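You operate a simulated robot arm through the tools that you are given. There is no shell and no other tool.

Carry out the task below with a simulated robot arm. There is one attempt and no reset: what you move stays moved.

## Task
Swap the dusty caddy for the size on the pink card and lock it in.
Fine: the dusty one goes in the slot marked OLD. Set down upright: dusty caddy.

It is judged by the outcome, as a careful person would: the job done as asked, and still so three seconds after it is handed in. It fails if anything else is knocked over, pushed out of place, dropped, spilled or broken.

## Robot
A 6-joint arm with a two-finger gripper, fixed in place. Base frame: the origin is on the floor under the middle of its stand, x ahead of it, y to its left, z up; the work surface is at about z = 0.78. Readings come in m, rad, newtons and seconds.
It reaches about 1.637 m from its shoulder. Its first joint turns from -2.897 to 2.897 rad. Payload 3.43 kg.
Tool frame: the origin (TCP) lies between the finger pads and is the grasp point; the fingertips stand 0.02 m ahead of it; z points along the fingers, y is the line along which they close. The gripper opens to 0.19 m; its body begins 0.248 m behind the TCP.
Orientation is that of the tool frame in the base frame, as a unit quaternion [x, y, z, w]. With the fingers straight down and closing along the base's y, the tool's x points along the base's -x, its y along +y and its z along -z.

## Interface
- The arm moves only by the tool apply_moves. Its argument "plan" is a list of rows, each a list of 7 numbers: the shift along the tool's x, y, z in m, then the turn, a rotation vector about the tool's x, y, z in rad, then the opening, from 0 (shut) to 1 (fully open). In form: [[dx, dy, dz, rx, ry, rz, grip], ...]. A call has 1 to 20 rows; each row shifts and turns the commanded pose from where the row before left it, along the tool's axes as they then stand. A row lasts 0.2 s, in which the tool goes at most 0.05 m and 0.15 rad; a call with a longer step from one row to the next is refused whole, and so is a gripper value outside its range. A pose out of reach is approached as far as the arm can. The call stops where the force on the tool passes 40 N (or 10 N more than at its start, if that is more) or the arm is blocked; 0.2 s more then pass. Each finger travels about 0.045 m/s and halts on what it meets, pressing with about 39 N; the grip force reading is that of the motor and also rises with nothing between the fingers. The clock runs only during rows and for 0.2 s after the last one: add rows that do not move to give the fingers time. The reply holds the time, the measured pose of the TCP, the force on the tool along the base axes, the opening and the grip force, in the units named above and with some noise, with the torque about the TCP (base axes, N m) and any sound that the robot's microphone picked up, and new pictures: "show" is both (left out), scene, wrist or none.
- Cameras (640 x 400 px; columns grow to the right, rows downward): "scene" is fixed at [0.0492, -0.4998, 1.507]; the picture's right is [0.88, -0.47, 0.00], its down [-0.18, -0.33, -0.93] and it looks along [0.44, 0.82, -0.38] (base axes); focal length 319 px, centre (320, 200). "wrist" rides on the gripper at [0.07, -0.008, -0.288] in the tool frame; the picture's right is [0.12, 0.99, 0.00], its down [-0.96, 0.12, -0.25] and it looks along [-0.25, 0.03, 0.97] (tool axes); focal length 261 px, centre (320, 200). There is no depth. A picture from a camera that has moved, and an enlarged one, comes with that camera's place and axes in the base frame and with its lens.
- move_column(by): slides the trunk up (or, below 0, down) by that many m; the arm rides with it, the base frame stays. It gives what a move gives, with no picture.
- close_up(camera, box): a new picture of the part [left, top, right, bottom] of that camera's present view, enlarged. The clock stands still meanwhile.
- finish_job(): hands the job in; it is judged then, once.

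Nothing tells you positions but the pictures and the camera data. Unless the task says otherwise, let go and move clear before handing in.

The tools are called after "Request:" by a JSON object that holds its "api" and its "payload". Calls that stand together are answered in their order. apply_moves: Moves the arm, as the interface text tells. Its arguments: {"type":"object","properties":{"plan":{"type":"array","items":{"type":"array","items":{"type":"number"}}},"show":{"type":"string","enum":["both","scene","wrist","none"]}},"required":["plan"]} The other tools are called the same way: move_column (by) moves the trunk up or down; close_up (camera, box) takes an enlarged picture of a part of a camera's view; finish_job () hands the job in.

At the start:

```text
clock: 0.0
position: [0.5689, 0.1516, 1.3616]
orientation: [0.001, 1.0, 0.0, 0.0]
contact_force: [0.3, 0.3, -0.3]
wrist_torque: [0.02, 0.02, 0.0]
grip_width: 0.1901
grasp_force: 0.0
trunk travel left (down, up): [-0.189, 0.051]
```

scene: 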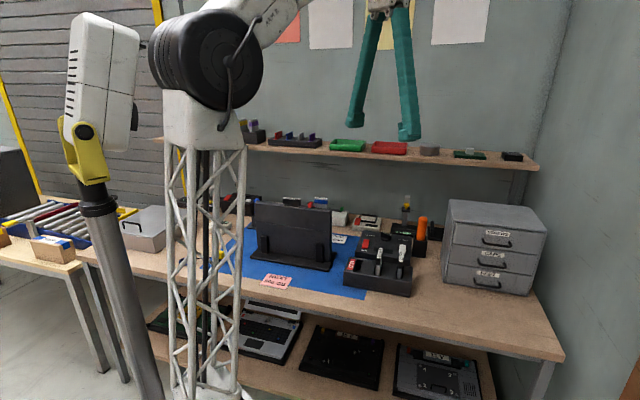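
wrist: 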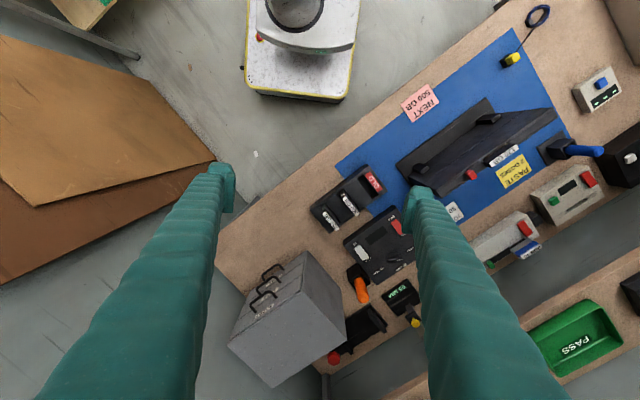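

I see a workbench with a blue mat, a laptop-like device standing on it, a pink card reading something like "NEXT 500 GB", and a caddy rack. I'll take close-ups before moving anything.

Request:
{"api": "close_up", "payload": {"camera": "wrist", "box": [300, 60, 620, 260]}}

Request:
{"api": "close_up", "payload": {"camera": "scene", "box": [220, 180, 460, 330]}}

Request:
{"api": "close_up", "payload": {"camera": "wrist", "box": [300, 140, 460, 240]}}

Request:
{"api": "close_up", "payload": {"camera": "scene", "box": [330, 210, 442, 300]}}

```text
2.00 times, centred on (460, 160) of wrist
camera zoom: at [0.4994, 0.1432, 1.6498], right [-0.12, 0.99, 0.0], down [0.96, 0.12, 0.25], along [0.25, 0.03, -0.97], focal length 521 px, centre (40, 280)
```

zoom: 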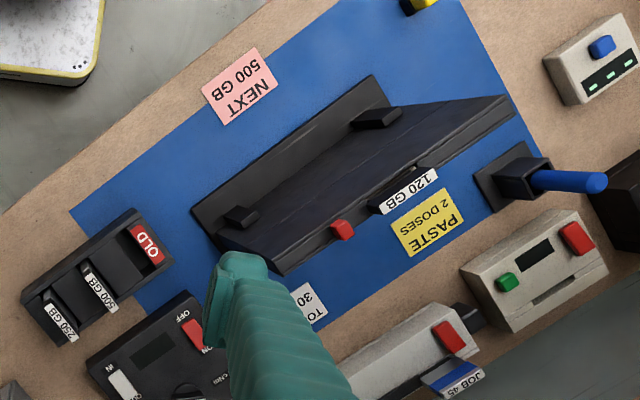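

```text
2.67 times, centred on (340, 255) of scene
camera zoom: at [0.0492, -0.4998, 1.507], right [0.88, -0.47, 0.0], down [-0.18, -0.33, -0.93], along [0.44, 0.82, -0.38], focal length 850 px, centre (267, 53)
```

zoom: 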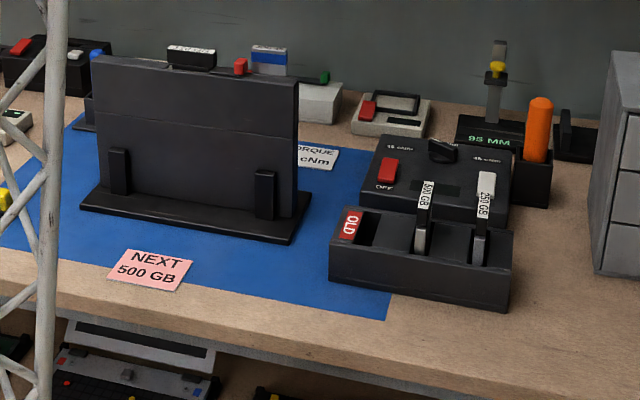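

```text
4.00 times, centred on (380, 190) of wrist
camera zoom: at [0.4994, 0.1432, 1.6498], right [-0.12, 0.99, 0.0], down [0.96, 0.12, 0.25], along [0.25, 0.03, -0.97], focal length 1043 px, centre (80, 240)
```

zoom: 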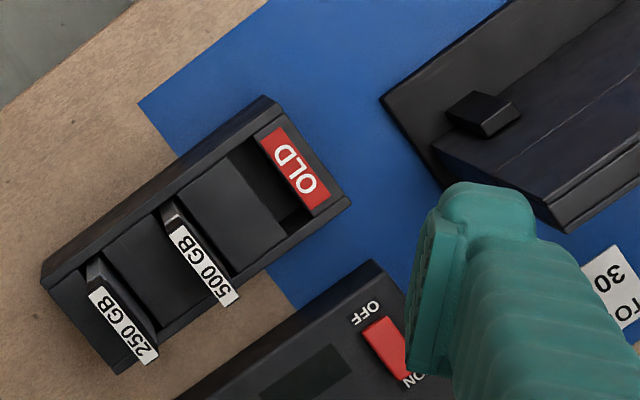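

```text
4.44 times, centred on (386, 255) of scene
camera zoom: at [0.0492, -0.4998, 1.507], right [0.88, -0.47, 0.0], down [-0.18, -0.33, -0.93], along [0.44, 0.82, -0.38], focal length 1417 px, centre (27, -44)
```

zoom: 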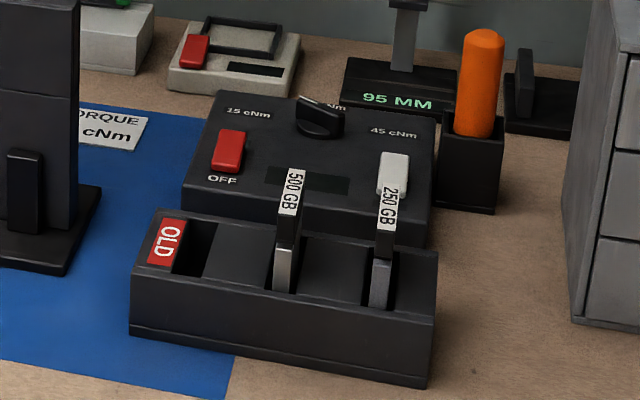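

The device stands on its edge in a stand with a 120 GB caddy and a red latch on its top edge. The rack holds 500 GB and 250 GB caddies plus an empty OLD slot. I'll look closer at the rest of the scene and the top of the device before planning.

Request:
{"api": "close_up", "payload": {"camera": "scene", "box": [250, 180, 350, 240]}}

Request:
{"api": "close_up", "payload": {"camera": "wrist", "box": [430, 100, 570, 200]}}

Request:
{"api": "close_up", "payload": {"camera": "scene", "box": [230, 110, 540, 300]}}

```text
6.40 times, centred on (300, 210) of scene
camera zoom: at [0.0492, -0.4998, 1.507], right [0.88, -0.47, 0.0], down [-0.18, -0.33, -0.93], along [0.44, 0.82, -0.38], focal length 2041 px, centre (448, 136)
```

zoom: 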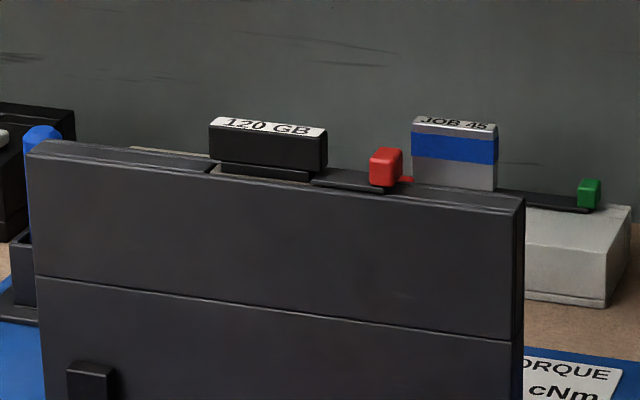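

```text
4.00 times, centred on (500, 150) of wrist
camera zoom: at [0.4994, 0.1432, 1.6498], right [-0.12, 0.99, 0.0], down [0.96, 0.12, 0.25], along [0.25, 0.03, -0.97], focal length 1043 px, centre (-400, 400)
```

zoom: 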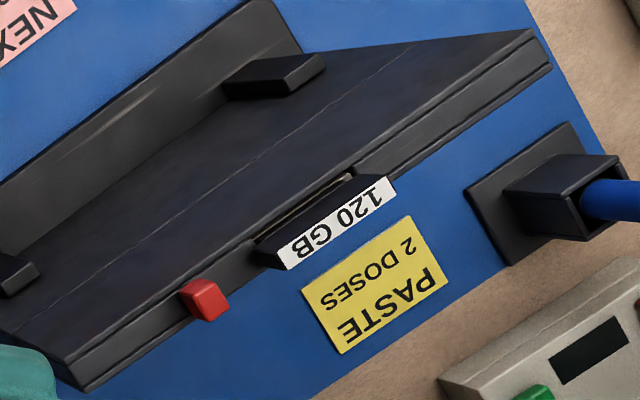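

```text
2.06 times, centred on (385, 205) of scene
camera zoom: at [0.0492, -0.4998, 1.507], right [0.88, -0.47, 0.0], down [-0.18, -0.33, -0.93], along [0.44, 0.82, -0.38], focal length 658 px, centre (186, 190)
```

zoom: 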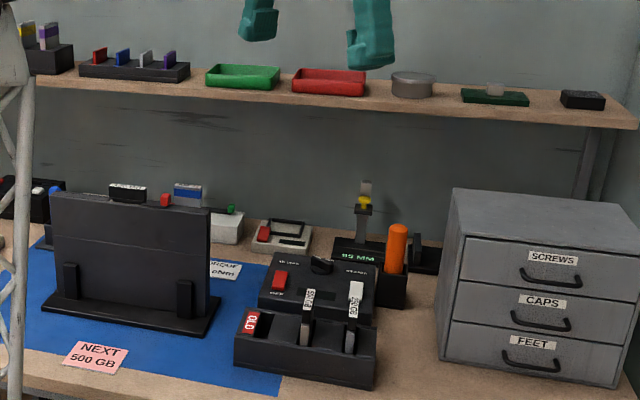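

The dusty caddy appears to be the 120 GB one in the upright device, with a red sliding latch beside it. I'll move the gripper above the device, turn it to line up with the device, and look down at the latch and caddy.

Request:
{"api": "apply_moves", "payload": {"plan": [[0.009, 0.045, 0.004, 0, 0, 0, 1], [0.009, 0.045, 0.004, 0, 0, 0, 1], [0.009, 0.045, 0.004, 0, 0, 0, 1], [0.009, 0.045, 0.004, 0, 0, 0, 1], [0.009, 0.045, 0.004, 0, 0, 0, 1], [0.009, 0.045, 0.004, 0, 0, 0, 1], [0.009, 0.045, 0.004, 0, 0, 0, 1], [0.009, 0.045, 0.004, 0, 0, 0, 1], [0, 0, 0, 0, 0, 0.145, 1], [0, 0, 0, 0, 0, 0.145, 1], [0, 0, 0, 0, 0, 0.145, 1], [0, 0, 0, 0, 0, 0.145, 1], [0, 0, 0, 0, 0, 0.145, 1], [0, 0, 0, 0, 0, 0.145, 1]]}}

```text
clock: 3.0
position: [0.4978, 0.5115, 1.3299]
orientation: [0.423, 0.906, 0.001, -0.001]
contact_force: [0.4, -0.5, -0.2]
wrist_torque: [0.01, 0.01, 0.01]
grip_width: 0.1901
grasp_force: 0.0
trunk travel left (down, up): [-0.189, 0.051]
camera wrist: at [0.4464, 0.5602, 1.6173], right [0.68, 0.73, 0.0], down [0.71, -0.66, 0.25], along [0.18, -0.17, -0.97], focal length 261 px, centre (320, 200)
```

scene: 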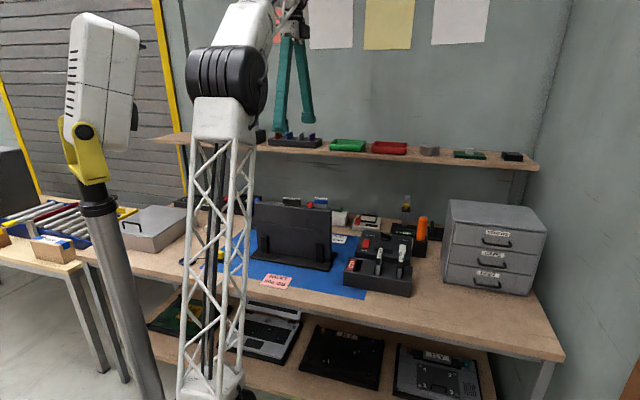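
wrist: 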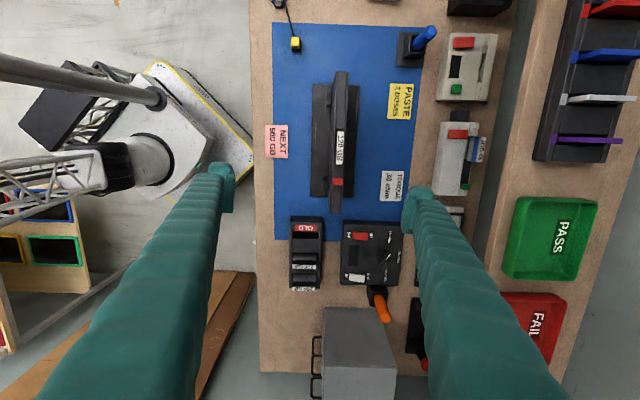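

Request:
{"api": "close_up", "payload": {"camera": "wrist", "box": [260, 60, 436, 170]}}

Request:
{"api": "close_up", "payload": {"camera": "wrist", "box": [300, 110, 396, 170]}}

Request:
{"api": "close_up", "payload": {"camera": "wrist", "box": [300, 160, 380, 210]}}

Request:
{"api": "close_up", "payload": {"camera": "wrist", "box": [260, 200, 420, 300]}}

```text
3.64 times, centred on (348, 115) of wrist
camera zoom: at [0.4464, 0.5602, 1.6173], right [0.68, 0.73, 0.0], down [0.71, -0.66, 0.25], along [0.18, -0.17, -0.97], focal length 948 px, centre (218, 509)
```

zoom: 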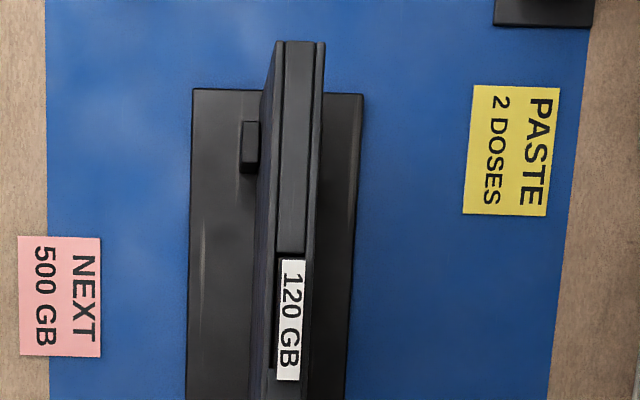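

```text
6.67 times, centred on (348, 140) of wrist
camera zoom: at [0.4464, 0.5602, 1.6173], right [0.68, 0.73, 0.0], down [0.71, -0.66, 0.25], along [0.18, -0.17, -0.97], focal length 1738 px, centre (133, 600)
```

zoom: 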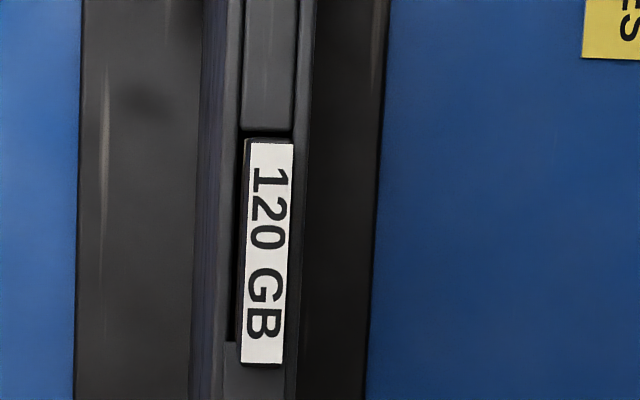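

```text
8.00 times, centred on (340, 185) of wrist
camera zoom: at [0.4464, 0.5602, 1.6173], right [0.68, 0.73, 0.0], down [0.71, -0.66, 0.25], along [0.18, -0.17, -0.97], focal length 2085 px, centre (160, 320)
```

zoom: 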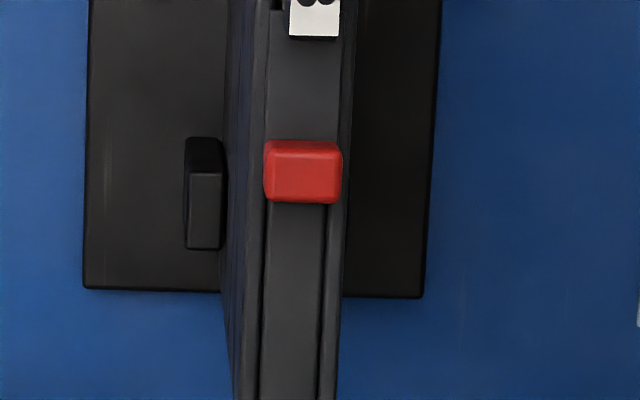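

```text
4.00 times, centred on (340, 250) of wrist
camera zoom: at [0.4464, 0.5602, 1.6173], right [0.68, 0.73, 0.0], down [0.71, -0.66, 0.25], along [0.18, -0.17, -0.97], focal length 1043 px, centre (240, 0)
```

zoom: 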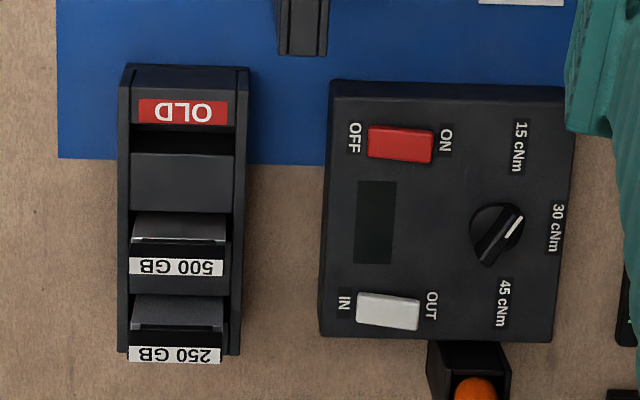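

The view now lines up with the bench: the 120 GB caddy is in the device's top edge, with the red slider toward the rack. Next I'll look at the latch obliquely from the robot's side.

Request:
{"api": "apply_moves", "payload": {"plan": [[0.0074, -0.0165, 0.03, 0, 0, 0, 1], [0.0074, -0.0165, 0.03, 0, 0, 0, 1], [0.0074, -0.0165, 0.03, 0, 0, 0, 1], [0.0074, -0.0165, 0.03, 0, 0, 0, 1], [0.0074, -0.0165, 0.03, 0, 0, 0, 1], [0, 0, 0, -0.14, 0, 0, 1], [0, 0, 0, -0.14, 0, 0, 1], [0, 0, 0, -0.14, 0, 0, 1], [0, 0, 0, -0.14, 0, 0, 1], [0, 0, 0, -0.14, 0, 0, 1]]}}

```text
clock: 5.2
position: [0.4101, 0.486, 1.1812]
orientation: [0.395, 0.852, 0.311, 0.145]
contact_force: [0.5, 1.1, -0.6]
wrist_torque: [-0.12, 0.01, -0.08]
grip_width: 0.1898
grasp_force: 0.0
trunk travel left (down, up): [-0.189, 0.051]
camera wrist: at [0.2189, 0.418, 1.3942], right [0.5, 0.58, 0.64], down [0.57, -0.78, 0.26], along [0.65, 0.23, -0.72], focal length 261 px, centre (320, 200)
```

scene: 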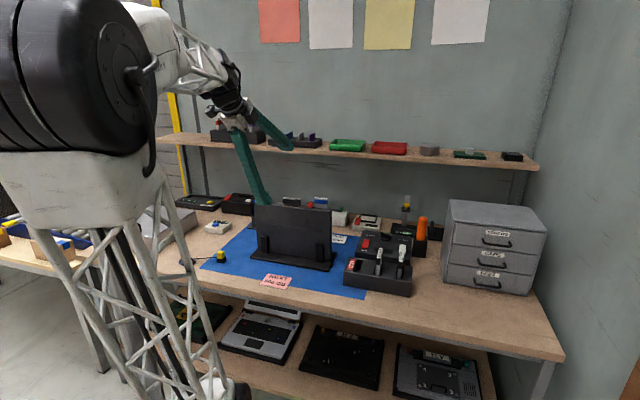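
wrist: 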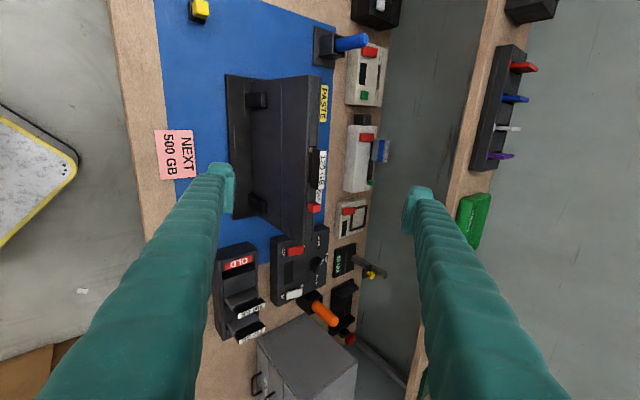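

Request:
{"api": "close_up", "payload": {"camera": "wrist", "box": [270, 130, 366, 190]}}

Request:
{"api": "close_up", "payload": {"camera": "wrist", "box": [280, 180, 360, 230]}}

Request:
{"api": "close_up", "payload": {"camera": "wrist", "box": [200, 235, 328, 345]}}

Request:
{"api": "close_up", "payload": {"camera": "scene", "box": [240, 180, 352, 250]}}

```text
6.67 times, centred on (318, 160) of wrist
camera zoom: at [0.2189, 0.418, 1.3942], right [0.5, 0.58, 0.64], down [0.57, -0.78, 0.26], along [0.65, 0.23, -0.72], focal length 1738 px, centre (333, 467)
```

zoom: 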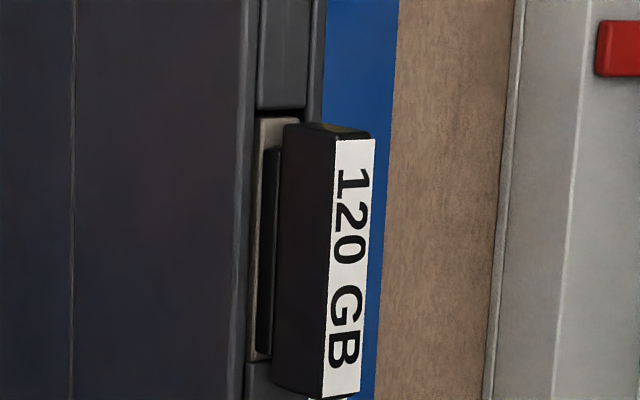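

```text
8.00 times, centred on (320, 205) of wrist
camera zoom: at [0.2189, 0.418, 1.3942], right [0.5, 0.58, 0.64], down [0.57, -0.78, 0.26], along [0.65, 0.23, -0.72], focal length 2085 px, centre (320, 160)
```

zoom: 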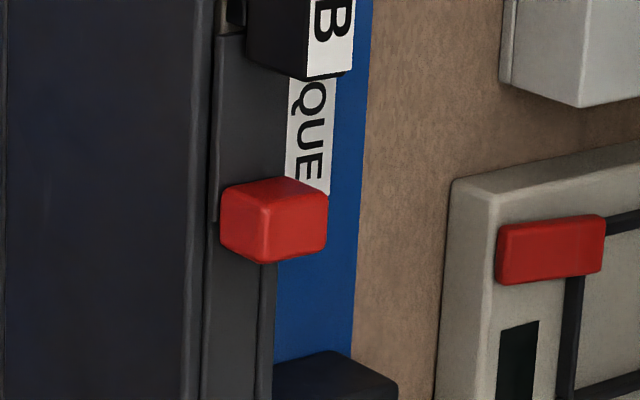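

```text
3.64 times, centred on (264, 290) of wrist
camera zoom: at [0.2189, 0.418, 1.3942], right [0.5, 0.58, 0.64], down [0.57, -0.78, 0.26], along [0.65, 0.23, -0.72], focal length 948 px, centre (524, -127)
```

zoom: 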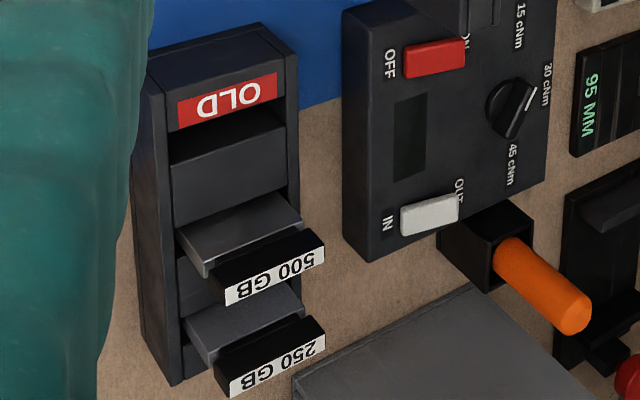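

```text
5.71 times, centred on (296, 215) of scene
camera zoom: at [0.0492, -0.4998, 1.507], right [0.88, -0.47, 0.0], down [-0.18, -0.33, -0.93], along [0.44, 0.82, -0.38], focal length 1822 px, centre (457, 114)
```

zoom: 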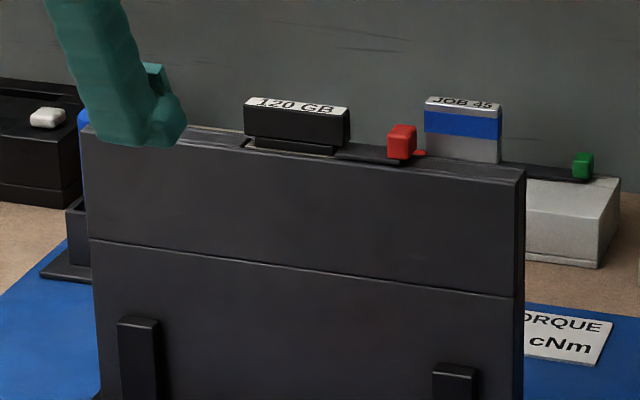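

The caddies have a metal body with a black T-handle; the dusty one has a brown body. Next I'll go straight above the 120 GB caddy to measure it and the latch precisely.

Request:
{"api": "apply_moves", "payload": {"plan": [[0, 0, 0, 0.14, 0, 0, 1], [0, 0, 0, 0.14, 0, 0, 1], [0, 0, 0, 0.14, 0, 0, 1], [0, 0, 0, 0.14, 0, 0, 1], [0, 0, 0, 0.14, 0, 0, 1], [0.0022, 0.041, 0.01, 0, 0, 0, 1], [0.0022, 0.041, 0.01, 0, 0, 0, 1], [0.0022, 0.041, 0.01, 0, 0, 0, 1]]}}

```text
clock: 7.0
position: [0.5021, 0.5691, 1.1532]
orientation: [0.422, 0.907, 0.0, -0.001]
contact_force: [-0.3, -0.7, 1.3]
wrist_torque: [0.18, -0.17, -0.03]
grip_width: 0.1901
grasp_force: 0.0
trunk travel left (down, up): [-0.189, 0.051]
camera wrist: at [0.4496, 0.6188, 1.439], right [0.68, 0.73, 0.0], down [0.71, -0.66, 0.25], along [0.18, -0.17, -0.97], focal length 261 px, centre (320, 200)
```

scene: 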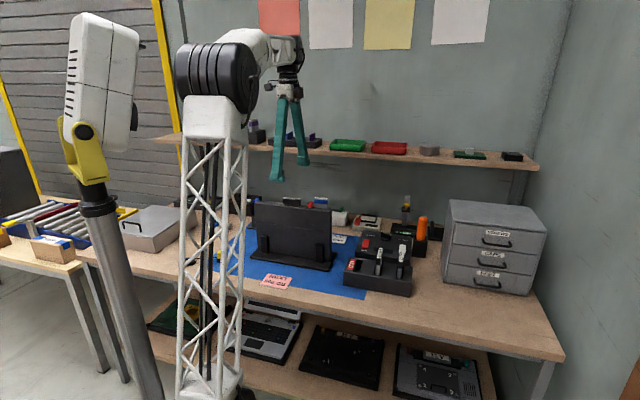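
wrist: 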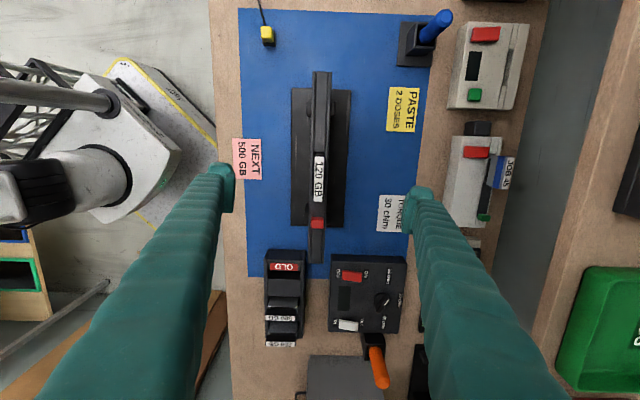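

Request:
{"api": "close_up", "payload": {"camera": "wrist", "box": [280, 140, 360, 190]}}

Request:
{"api": "close_up", "payload": {"camera": "wrist", "box": [280, 190, 360, 240]}}

Request:
{"api": "close_up", "payload": {"camera": "wrist", "box": [240, 60, 400, 160]}}

Request:
{"api": "close_up", "payload": {"camera": "wrist", "box": [250, 240, 346, 350]}}

```text
8.00 times, centred on (320, 165) of wrist
camera zoom: at [0.4496, 0.6188, 1.439], right [0.68, 0.73, 0.0], down [0.71, -0.66, 0.25], along [0.18, -0.17, -0.97], focal length 2085 px, centre (320, 480)
```

zoom: 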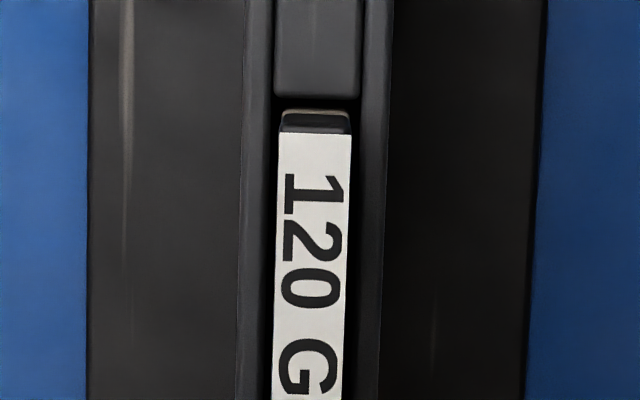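

```text
8.00 times, centred on (320, 215) of wrist
camera zoom: at [0.4496, 0.6188, 1.439], right [0.68, 0.73, 0.0], down [0.71, -0.66, 0.25], along [0.18, -0.17, -0.97], focal length 2085 px, centre (320, 80)
```

zoom: 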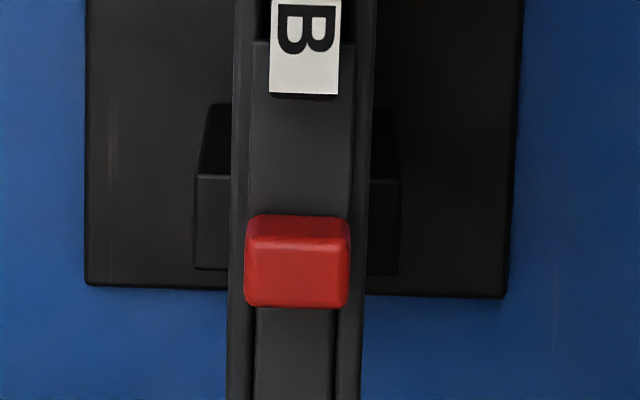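

```text
4.00 times, centred on (320, 110) of wrist
camera zoom: at [0.4496, 0.6188, 1.439], right [0.68, 0.73, 0.0], down [0.71, -0.66, 0.25], along [0.18, -0.17, -0.97], focal length 1043 px, centre (320, 560)
```

zoom: 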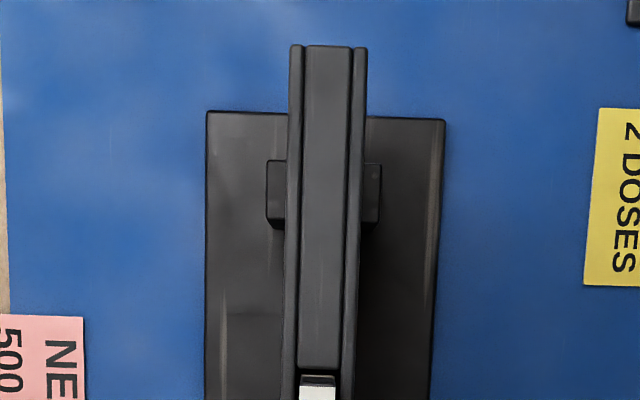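

```text
3.64 times, centred on (298, 295) of wrist
camera zoom: at [0.4496, 0.6188, 1.439], right [0.68, 0.73, 0.0], down [0.71, -0.66, 0.25], along [0.18, -0.17, -0.97], focal length 948 px, centre (400, -146)
```

zoom: 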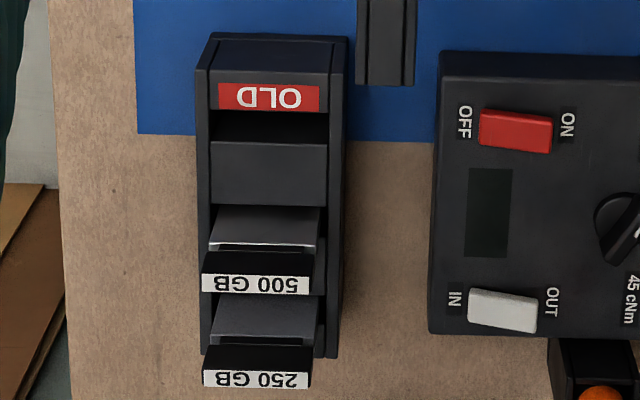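

Request:
{"api": "close_up", "payload": {"camera": "scene", "box": [280, 192, 328, 222]}}

Request:
{"api": "close_up", "payload": {"camera": "wrist", "box": [296, 195, 344, 225]}}

Request:
{"api": "close_up", "payload": {"camera": "scene", "box": [340, 230, 420, 300]}}

```text
13.33 times, centred on (304, 207) of scene
camera zoom: at [0.0492, -0.4998, 1.507], right [0.88, -0.47, 0.0], down [-0.18, -0.33, -0.93], along [0.44, 0.82, -0.38], focal length 4252 px, centre (533, 107)
```

zoom: 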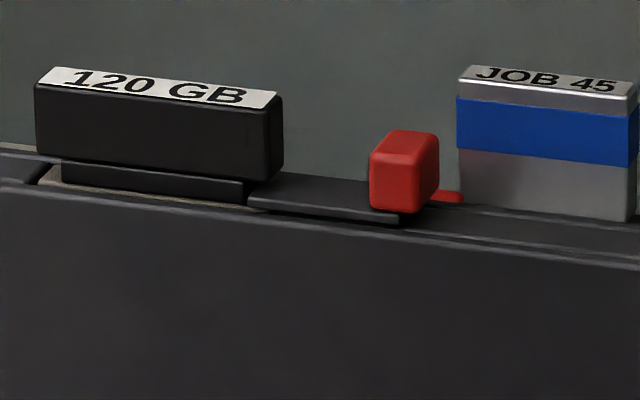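

```text
13.33 times, centred on (320, 210) of wrist
camera zoom: at [0.4496, 0.6188, 1.439], right [0.68, 0.73, 0.0], down [0.71, -0.66, 0.25], along [0.18, -0.17, -0.97], focal length 3475 px, centre (320, 67)
```

zoom: 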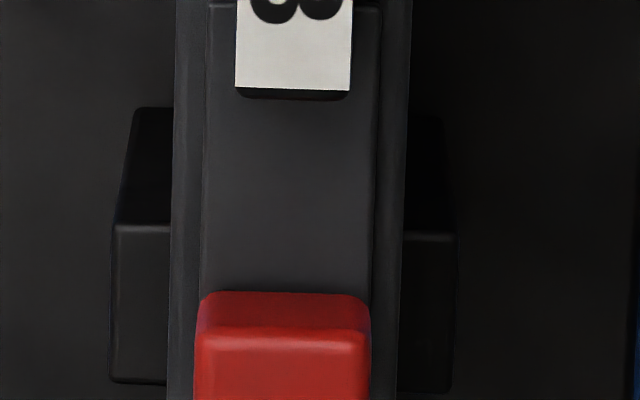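

```text
5.71 times, centred on (380, 265) of scene
camera zoom: at [0.0492, -0.4998, 1.507], right [0.88, -0.47, 0.0], down [-0.18, -0.33, -0.93], along [0.44, 0.82, -0.38], focal length 1822 px, centre (-23, -171)
```

zoom: 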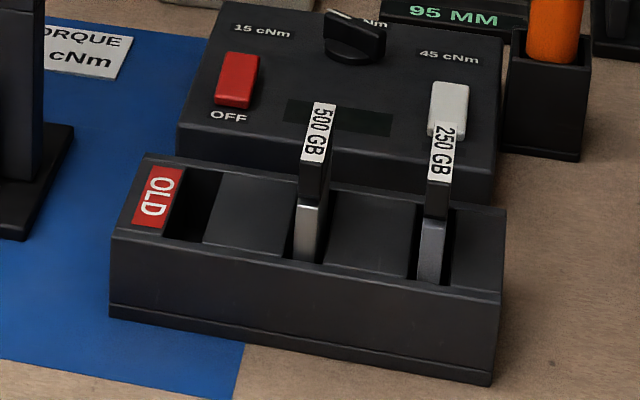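

The latch plate overlaps the caddy flange, so it is locked now, and pushing the red knob away from the caddy should free it. The bench axes sit at 45° in the base frame. I'll correct my yaw by about 5° and lower a little to measure again.

Request:
{"api": "apply_moves", "payload": {"plan": [[0, 0, 0, 0, 0, -0.0873, 1], [0, 0, 0.035, 0, 0, 0, 1], [0, 0, 0.03, 0, 0, 0, 1], [0, 0, 0, 0, 0, 0, 1]], "show": "wrist"}}

```text
clock: 8.0
position: [0.5003, 0.5699, 1.0839]
orientation: [0.382, 0.924, 0.0, 0.0]
contact_force: [-0.7, -0.3, -0.4]
wrist_torque: [-0.01, -0.06, 0.01]
grip_width: 0.1899
grasp_force: 0.0
trunk travel left (down, up): [-0.189, 0.051]
camera wrist: at [0.4453, 0.615, 1.3716], right [0.62, 0.79, 0.0], down [0.76, -0.6, 0.25], along [0.19, -0.15, -0.97], focal length 261 px, centre (320, 200)
```

wrist: 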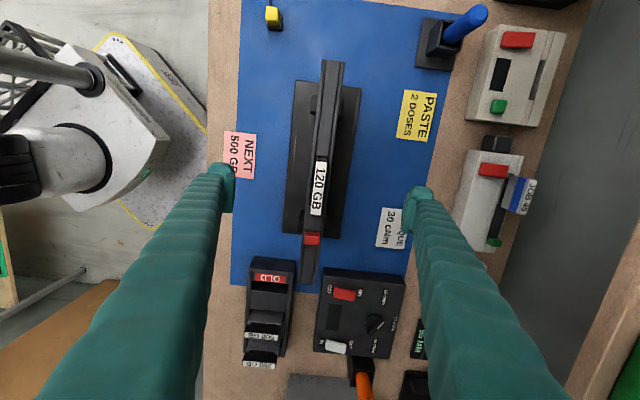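

Request:
{"api": "close_up", "payload": {"camera": "wrist", "box": [280, 150, 360, 200]}}

Request:
{"api": "close_up", "payload": {"camera": "wrist", "box": [280, 200, 360, 250]}}

Request:
{"api": "close_up", "payload": {"camera": "wrist", "box": [190, 140, 450, 260]}}

Request:
{"api": "close_up", "payload": {"camera": "wrist", "box": [230, 250, 310, 300]}}

Request:
{"api": "close_up", "payload": {"camera": "wrist", "box": [230, 320, 310, 370]}}

```text
8.00 times, centred on (320, 175) of wrist
camera zoom: at [0.4453, 0.615, 1.3716], right [0.62, 0.79, 0.0], down [0.76, -0.6, 0.25], along [0.19, -0.15, -0.97], focal length 2085 px, centre (320, 400)
```

zoom: 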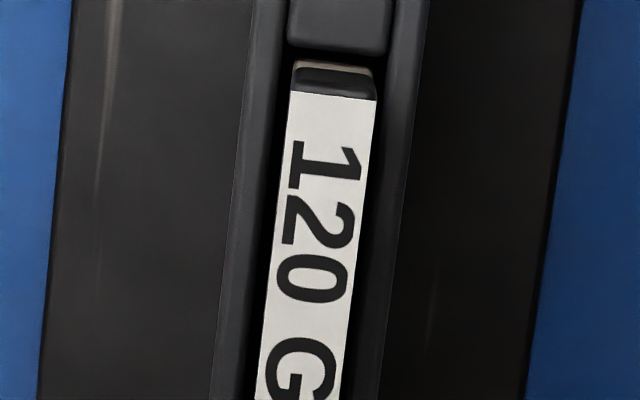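

```text
8.00 times, centred on (320, 225) of wrist
camera zoom: at [0.4453, 0.615, 1.3716], right [0.62, 0.79, 0.0], down [0.76, -0.6, 0.25], along [0.19, -0.15, -0.97], focal length 2085 px, centre (320, 0)
```

zoom: 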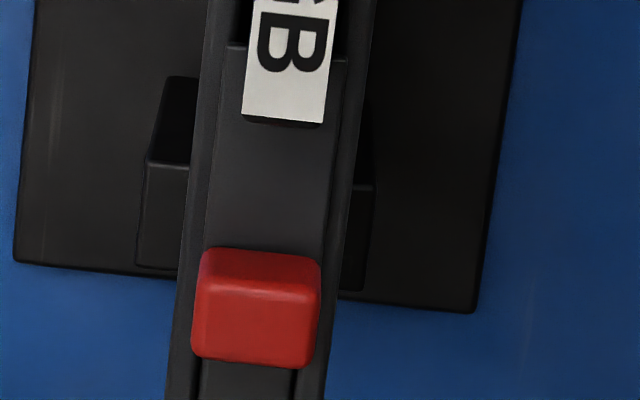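

```text
2.46 times, centred on (320, 200) of wrist
camera zoom: at [0.4453, 0.615, 1.3716], right [0.62, 0.79, 0.0], down [0.76, -0.6, 0.25], along [0.19, -0.15, -0.97], focal length 642 px, centre (320, 200)
```

zoom: 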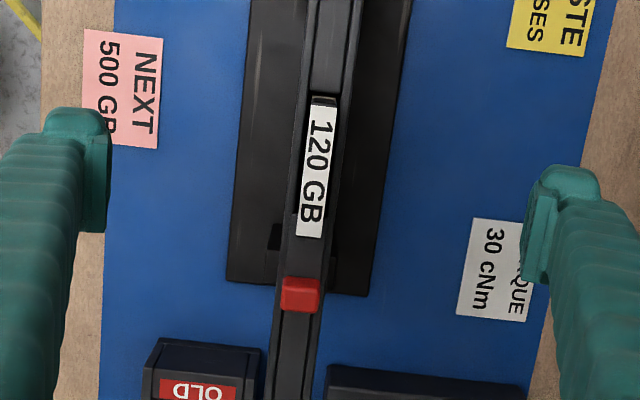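

```text
8.00 times, centred on (270, 275) of wrist
camera zoom: at [0.4453, 0.615, 1.3716], right [0.62, 0.79, 0.0], down [0.76, -0.6, 0.25], along [0.19, -0.15, -0.97], focal length 2085 px, centre (720, -400)
```

zoom: 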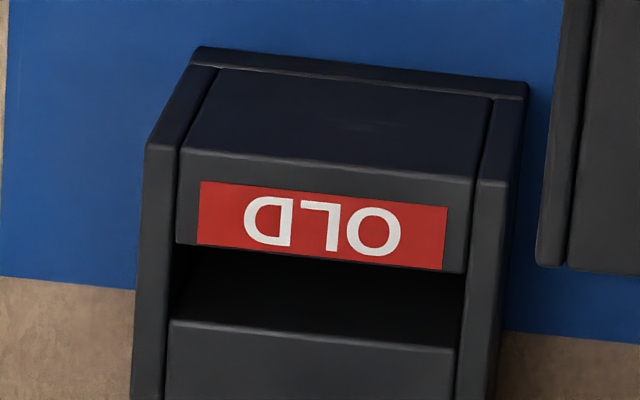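

```text
8.00 times, centred on (270, 345) of wrist
camera zoom: at [0.4453, 0.615, 1.3716], right [0.62, 0.79, 0.0], down [0.76, -0.6, 0.25], along [0.19, -0.15, -0.97], focal length 2085 px, centre (720, -960)
```

zoom: 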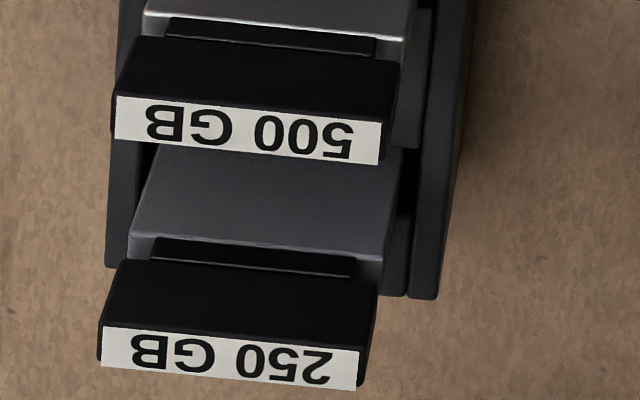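

The yaw is right, and the caddy centre is almost exactly under the TCP at about (0.4995, 0.569), handle top z ≈ 1.04. The red knob is about 78 mm from it toward the rack. I'll move over the knob with the fingers partly closed.

Request:
{"api": "apply_moves", "payload": {"plan": [[-0.039, -0.0005, 0, 0, 0, 0, 0.42], [-0.0386, -0.0005, 0, 0, 0, 0, 0.42], [0, 0, 0, 0, 0, 0, 0.42], [0, 0, 0, 0, 0, 0, 0.42], [0, 0, 0, 0, 0, 0, 0.42], [0, 0, 0, 0, 0, 0, 0.42]], "show": "wrist"}}

Request:
{"api": "close_up", "payload": {"camera": "wrist", "box": [256, 140, 384, 220]}}

Request:
{"api": "close_up", "payload": {"camera": "scene", "box": [250, 150, 362, 220]}}

```text
clock: 9.4
position: [0.5542, 0.5159, 1.0848]
orientation: [0.382, 0.924, 0.0, -0.001]
contact_force: [0.6, 0.5, -0.9]
wrist_torque: [-0.02, 0.02, 0.0]
grip_width: 0.0797
grasp_force: 0.0
trunk travel left (down, up): [-0.189, 0.051]
camera wrist: at [0.5, 0.5604, 1.3721], right [0.62, 0.79, 0.0], down [0.76, -0.6, 0.25], along [0.19, -0.15, -0.97], focal length 261 px, centre (320, 200)
```

wrist: 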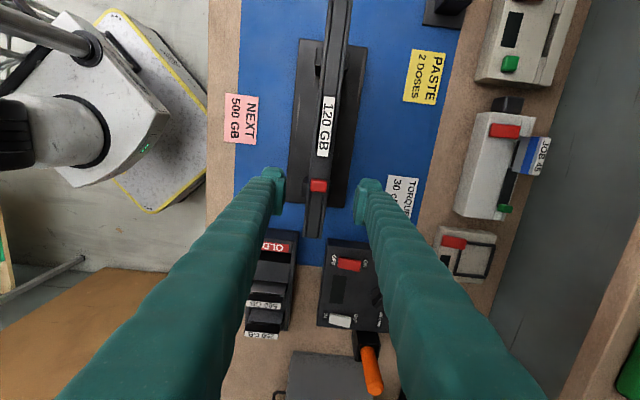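

```text
5.00 times, centred on (320, 180) of wrist
camera zoom: at [0.5, 0.5604, 1.3721], right [0.62, 0.79, 0.0], down [0.76, -0.6, 0.25], along [0.19, -0.15, -0.97], focal length 1303 px, centre (320, 300)
```

zoom: 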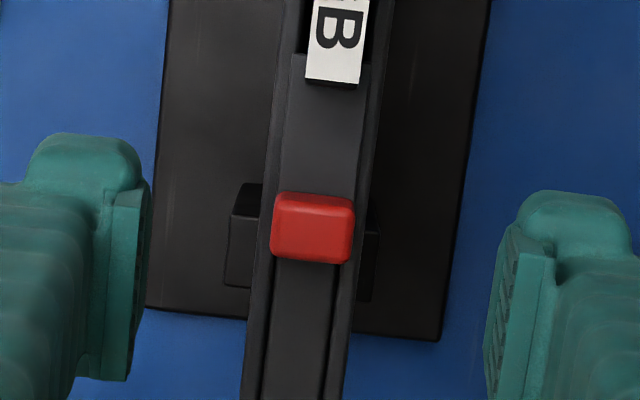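

```text
5.71 times, centred on (306, 185) of scene
camera zoom: at [0.0492, -0.4998, 1.507], right [0.88, -0.47, 0.0], down [-0.18, -0.33, -0.93], along [0.44, 0.82, -0.38], focal length 1822 px, centre (400, 286)
```

zoom: 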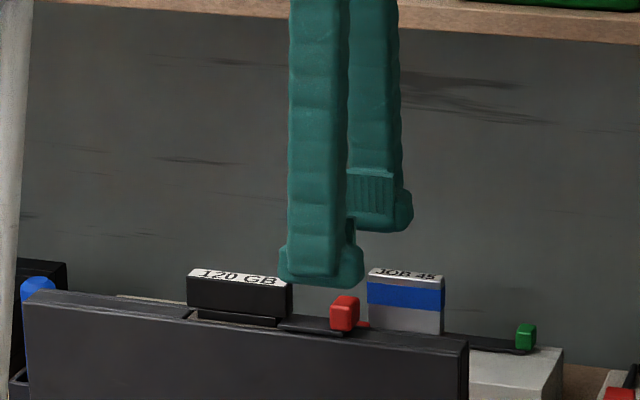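

The knob lines up with the tool axis. I'll descend so the fingertips sit beside the knob but stay above the device's top face.

Request:
{"api": "apply_moves", "payload": {"plan": [[0, 0, 0.02, 0, 0, 0, 0.42], [0, 0, 0.02, 0, 0, 0, 0.42], [0, 0, 0.01, 0, 0, 0, 0.42], [0, 0, 0, 0, 0, 0, 0.42]], "show": "wrist"}}

Request:
{"api": "close_up", "payload": {"camera": "scene", "box": [270, 180, 350, 230]}}

Request:
{"api": "close_up", "payload": {"camera": "wrist", "box": [256, 140, 384, 220]}}

```text
clock: 10.4
position: [0.5543, 0.5142, 1.0356]
orientation: [0.381, 0.925, 0.0, 0.0]
contact_force: [-0.1, 0.0, 0.1]
wrist_torque: [0.04, -0.03, -0.04]
grip_width: 0.0796
grasp_force: 0.1
trunk travel left (down, up): [-0.189, 0.051]
camera wrist: at [0.498, 0.559, 1.3221], right [0.62, 0.79, 0.0], down [0.76, -0.6, 0.25], along [0.19, -0.15, -0.97], focal length 261 px, centre (320, 200)
```

wrist: 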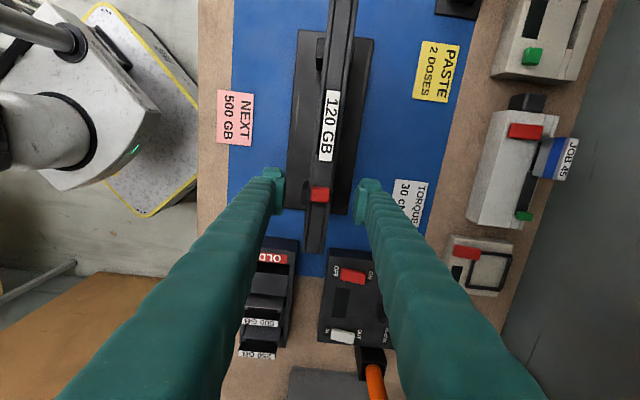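

```text
8.00 times, centred on (310, 205) of scene
camera zoom: at [0.0492, -0.4998, 1.507], right [0.88, -0.47, 0.0], down [-0.18, -0.33, -0.93], along [0.44, 0.82, -0.38], focal length 2551 px, centre (400, 160)
```

zoom: 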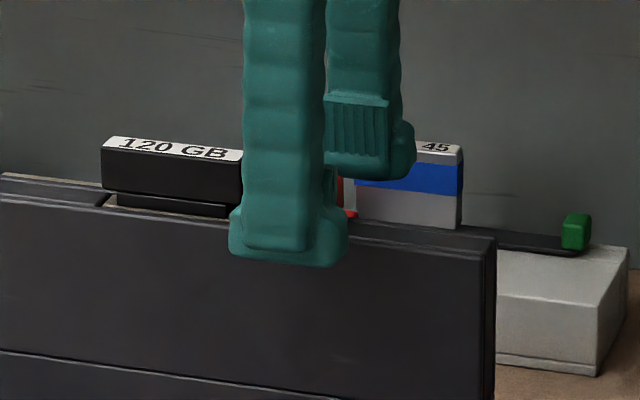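

```text
5.00 times, centred on (320, 180) of wrist
camera zoom: at [0.498, 0.559, 1.3221], right [0.62, 0.79, 0.0], down [0.76, -0.6, 0.25], along [0.19, -0.15, -0.97], focal length 1303 px, centre (320, 300)
```

zoom: 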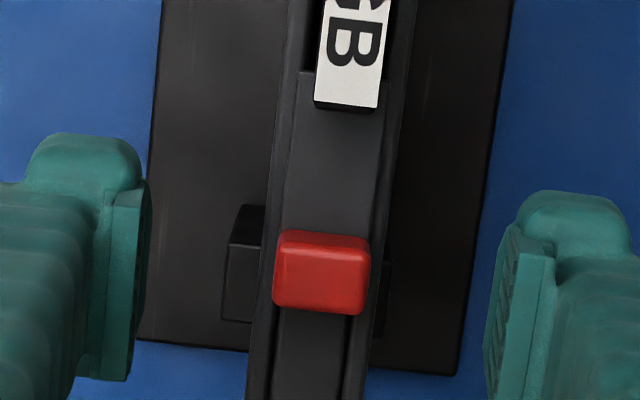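

The fingertips are level with the device's top edge. I'll raise 6 mm so they can't rub on it, then close on the knob.

Request:
{"api": "apply_moves", "payload": {"plan": [[0, 0, -0.006, 0, 0, 0, 0.3], [0, 0, 0, 0, 0, 0, 0.15], [0, 0, 0, 0, 0, 0, 0.0], [0, 0, 0, 0, 0, 0, 0.0], [0, 0, 0, 0, 0, 0, 0.0], [0, 0, 0, 0, 0, 0, 0.0]]}}

Request:
{"api": "close_up", "payload": {"camera": "wrist", "box": [256, 140, 384, 220]}}

```text
clock: 11.8
position: [0.5539, 0.5138, 1.0428]
orientation: [0.382, 0.924, 0.0, 0.0]
contact_force: [-3.2, -3.6, 0.3]
wrist_torque: [-0.03, 0.01, 0.0]
grip_width: 0.0208
grasp_force: 39.0
trunk travel left (down, up): [-0.189, 0.051]
camera wrist: at [0.4983, 0.559, 1.3289], right [0.62, 0.79, 0.0], down [0.76, -0.6, 0.25], along [0.19, -0.15, -0.97], focal length 261 px, centre (320, 200)
```

scene: 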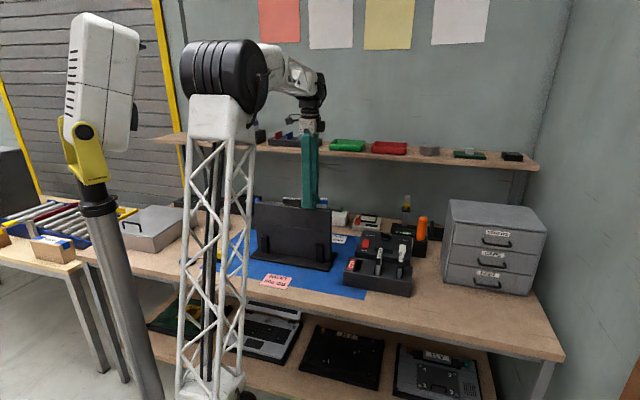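
wrist: 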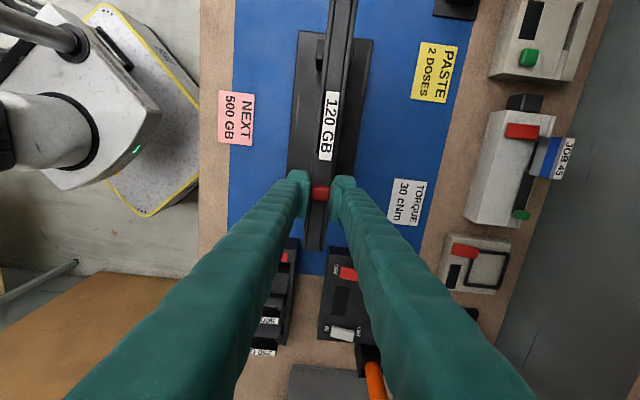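

```text
5.00 times, centred on (320, 180) of wrist
camera zoom: at [0.4983, 0.559, 1.3289], right [0.62, 0.79, 0.0], down [0.76, -0.6, 0.25], along [0.19, -0.15, -0.97], focal length 1303 px, centre (320, 300)
```

zoom: 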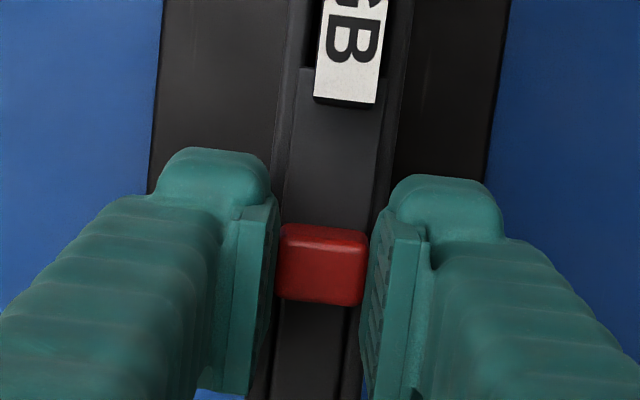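

The knob is gripped at 20.8 mm wide. I'll slide it slowly away from the caddy while watching the force.

Request:
{"api": "apply_moves", "payload": {"plan": [[-0.003, -0.001, 0, 0, 0, 0, 0.0], [-0.004, 0, 0, 0, 0, 0, 0.0], [-0.004, 0, 0, 0, 0, 0, 0.0], [-0.004, 0, 0, 0, 0, 0, 0.0]], "show": "wrist"}}

Request:
{"api": "close_up", "payload": {"camera": "wrist", "box": [256, 110, 384, 190]}}

Request:
{"api": "close_up", "payload": {"camera": "scene", "box": [240, 180, 368, 260]}}

```text
clock: 12.8
position: [0.5657, 0.5018, 1.0418]
orientation: [0.381, 0.924, 0.0, -0.001]
contact_force: [-0.4, 0.0, -0.1]
wrist_torque: [-0.02, -0.06, -0.04]
grip_width: 0.0208
grasp_force: 38.7
trunk travel left (down, up): [-0.189, 0.051]
camera wrist: at [0.5096, 0.5477, 1.3289], right [0.62, 0.79, 0.0], down [0.76, -0.6, 0.25], along [0.19, -0.15, -0.97], focal length 261 px, centre (320, 200)
```

wrist: 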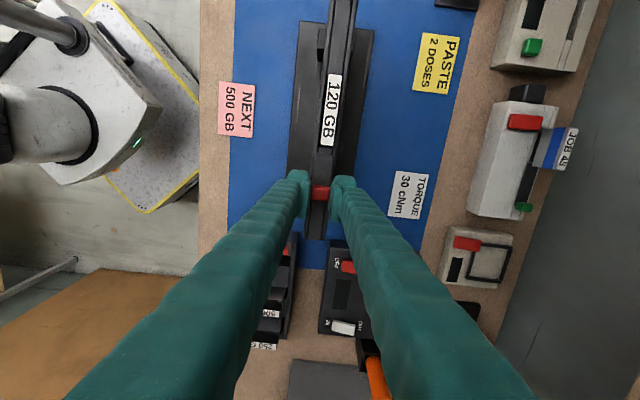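

```text
5.00 times, centred on (320, 150) of wrist
camera zoom: at [0.5096, 0.5477, 1.3289], right [0.62, 0.79, 0.0], down [0.76, -0.6, 0.25], along [0.19, -0.15, -0.97], focal length 1303 px, centre (320, 450)
```

zoom: 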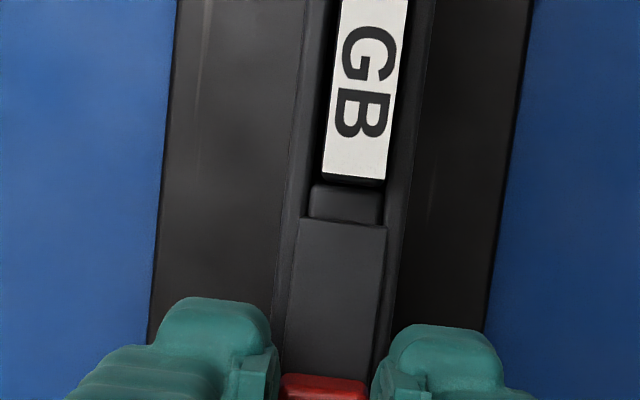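

```text
5.00 times, centred on (304, 220) of scene
camera zoom: at [0.0492, -0.4998, 1.507], right [0.88, -0.47, 0.0], down [-0.18, -0.33, -0.93], along [0.44, 0.82, -0.38], focal length 1594 px, centre (400, 100)
```

zoom: 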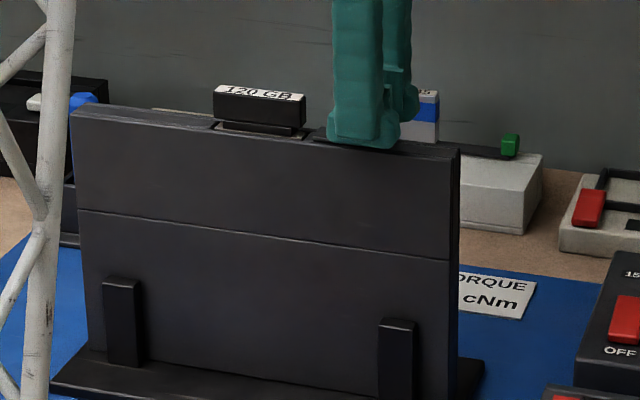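

The latch slid 16 mm freely and now looks clear of the caddy. I'll slide a bit further to look for the end stop and make sure it's fully open.

Request:
{"api": "apply_moves", "payload": {"plan": [[-0.003, 0, 0, 0, 0, 0, 0.0], [-0.003, 0, 0, 0, 0, 0, 0.0], [-0.003, 0, 0, 0, 0, 0, 0.0]], "show": "wrist"}}

Request:
{"api": "close_up", "payload": {"camera": "wrist", "box": [256, 110, 384, 190]}}

```text
clock: 13.6
position: [0.5718, 0.4952, 1.0419]
orientation: [0.383, 0.924, 0.0, 0.001]
contact_force: [-10.6, 11.2, 0.7]
wrist_torque: [0.38, 0.49, 0.2]
grip_width: 0.0209
grasp_force: 38.5
trunk travel left (down, up): [-0.189, 0.051]
camera wrist: at [0.5165, 0.5413, 1.3288], right [0.62, 0.79, 0.0], down [0.76, -0.6, 0.25], along [0.2, -0.15, -0.97], focal length 261 px, centre (320, 200)
```

wrist: 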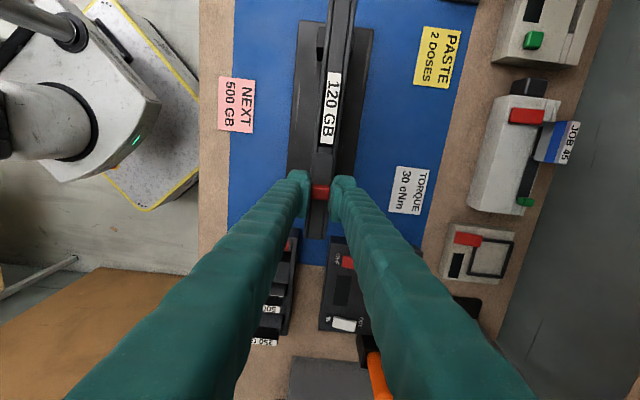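

```text
5.00 times, centred on (320, 150) of wrist
camera zoom: at [0.5165, 0.5413, 1.3288], right [0.62, 0.79, 0.0], down [0.76, -0.6, 0.25], along [0.2, -0.15, -0.97], focal length 1303 px, centre (320, 450)
```

zoom: 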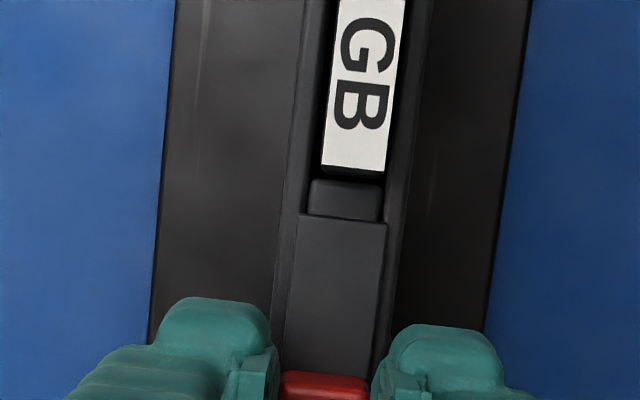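

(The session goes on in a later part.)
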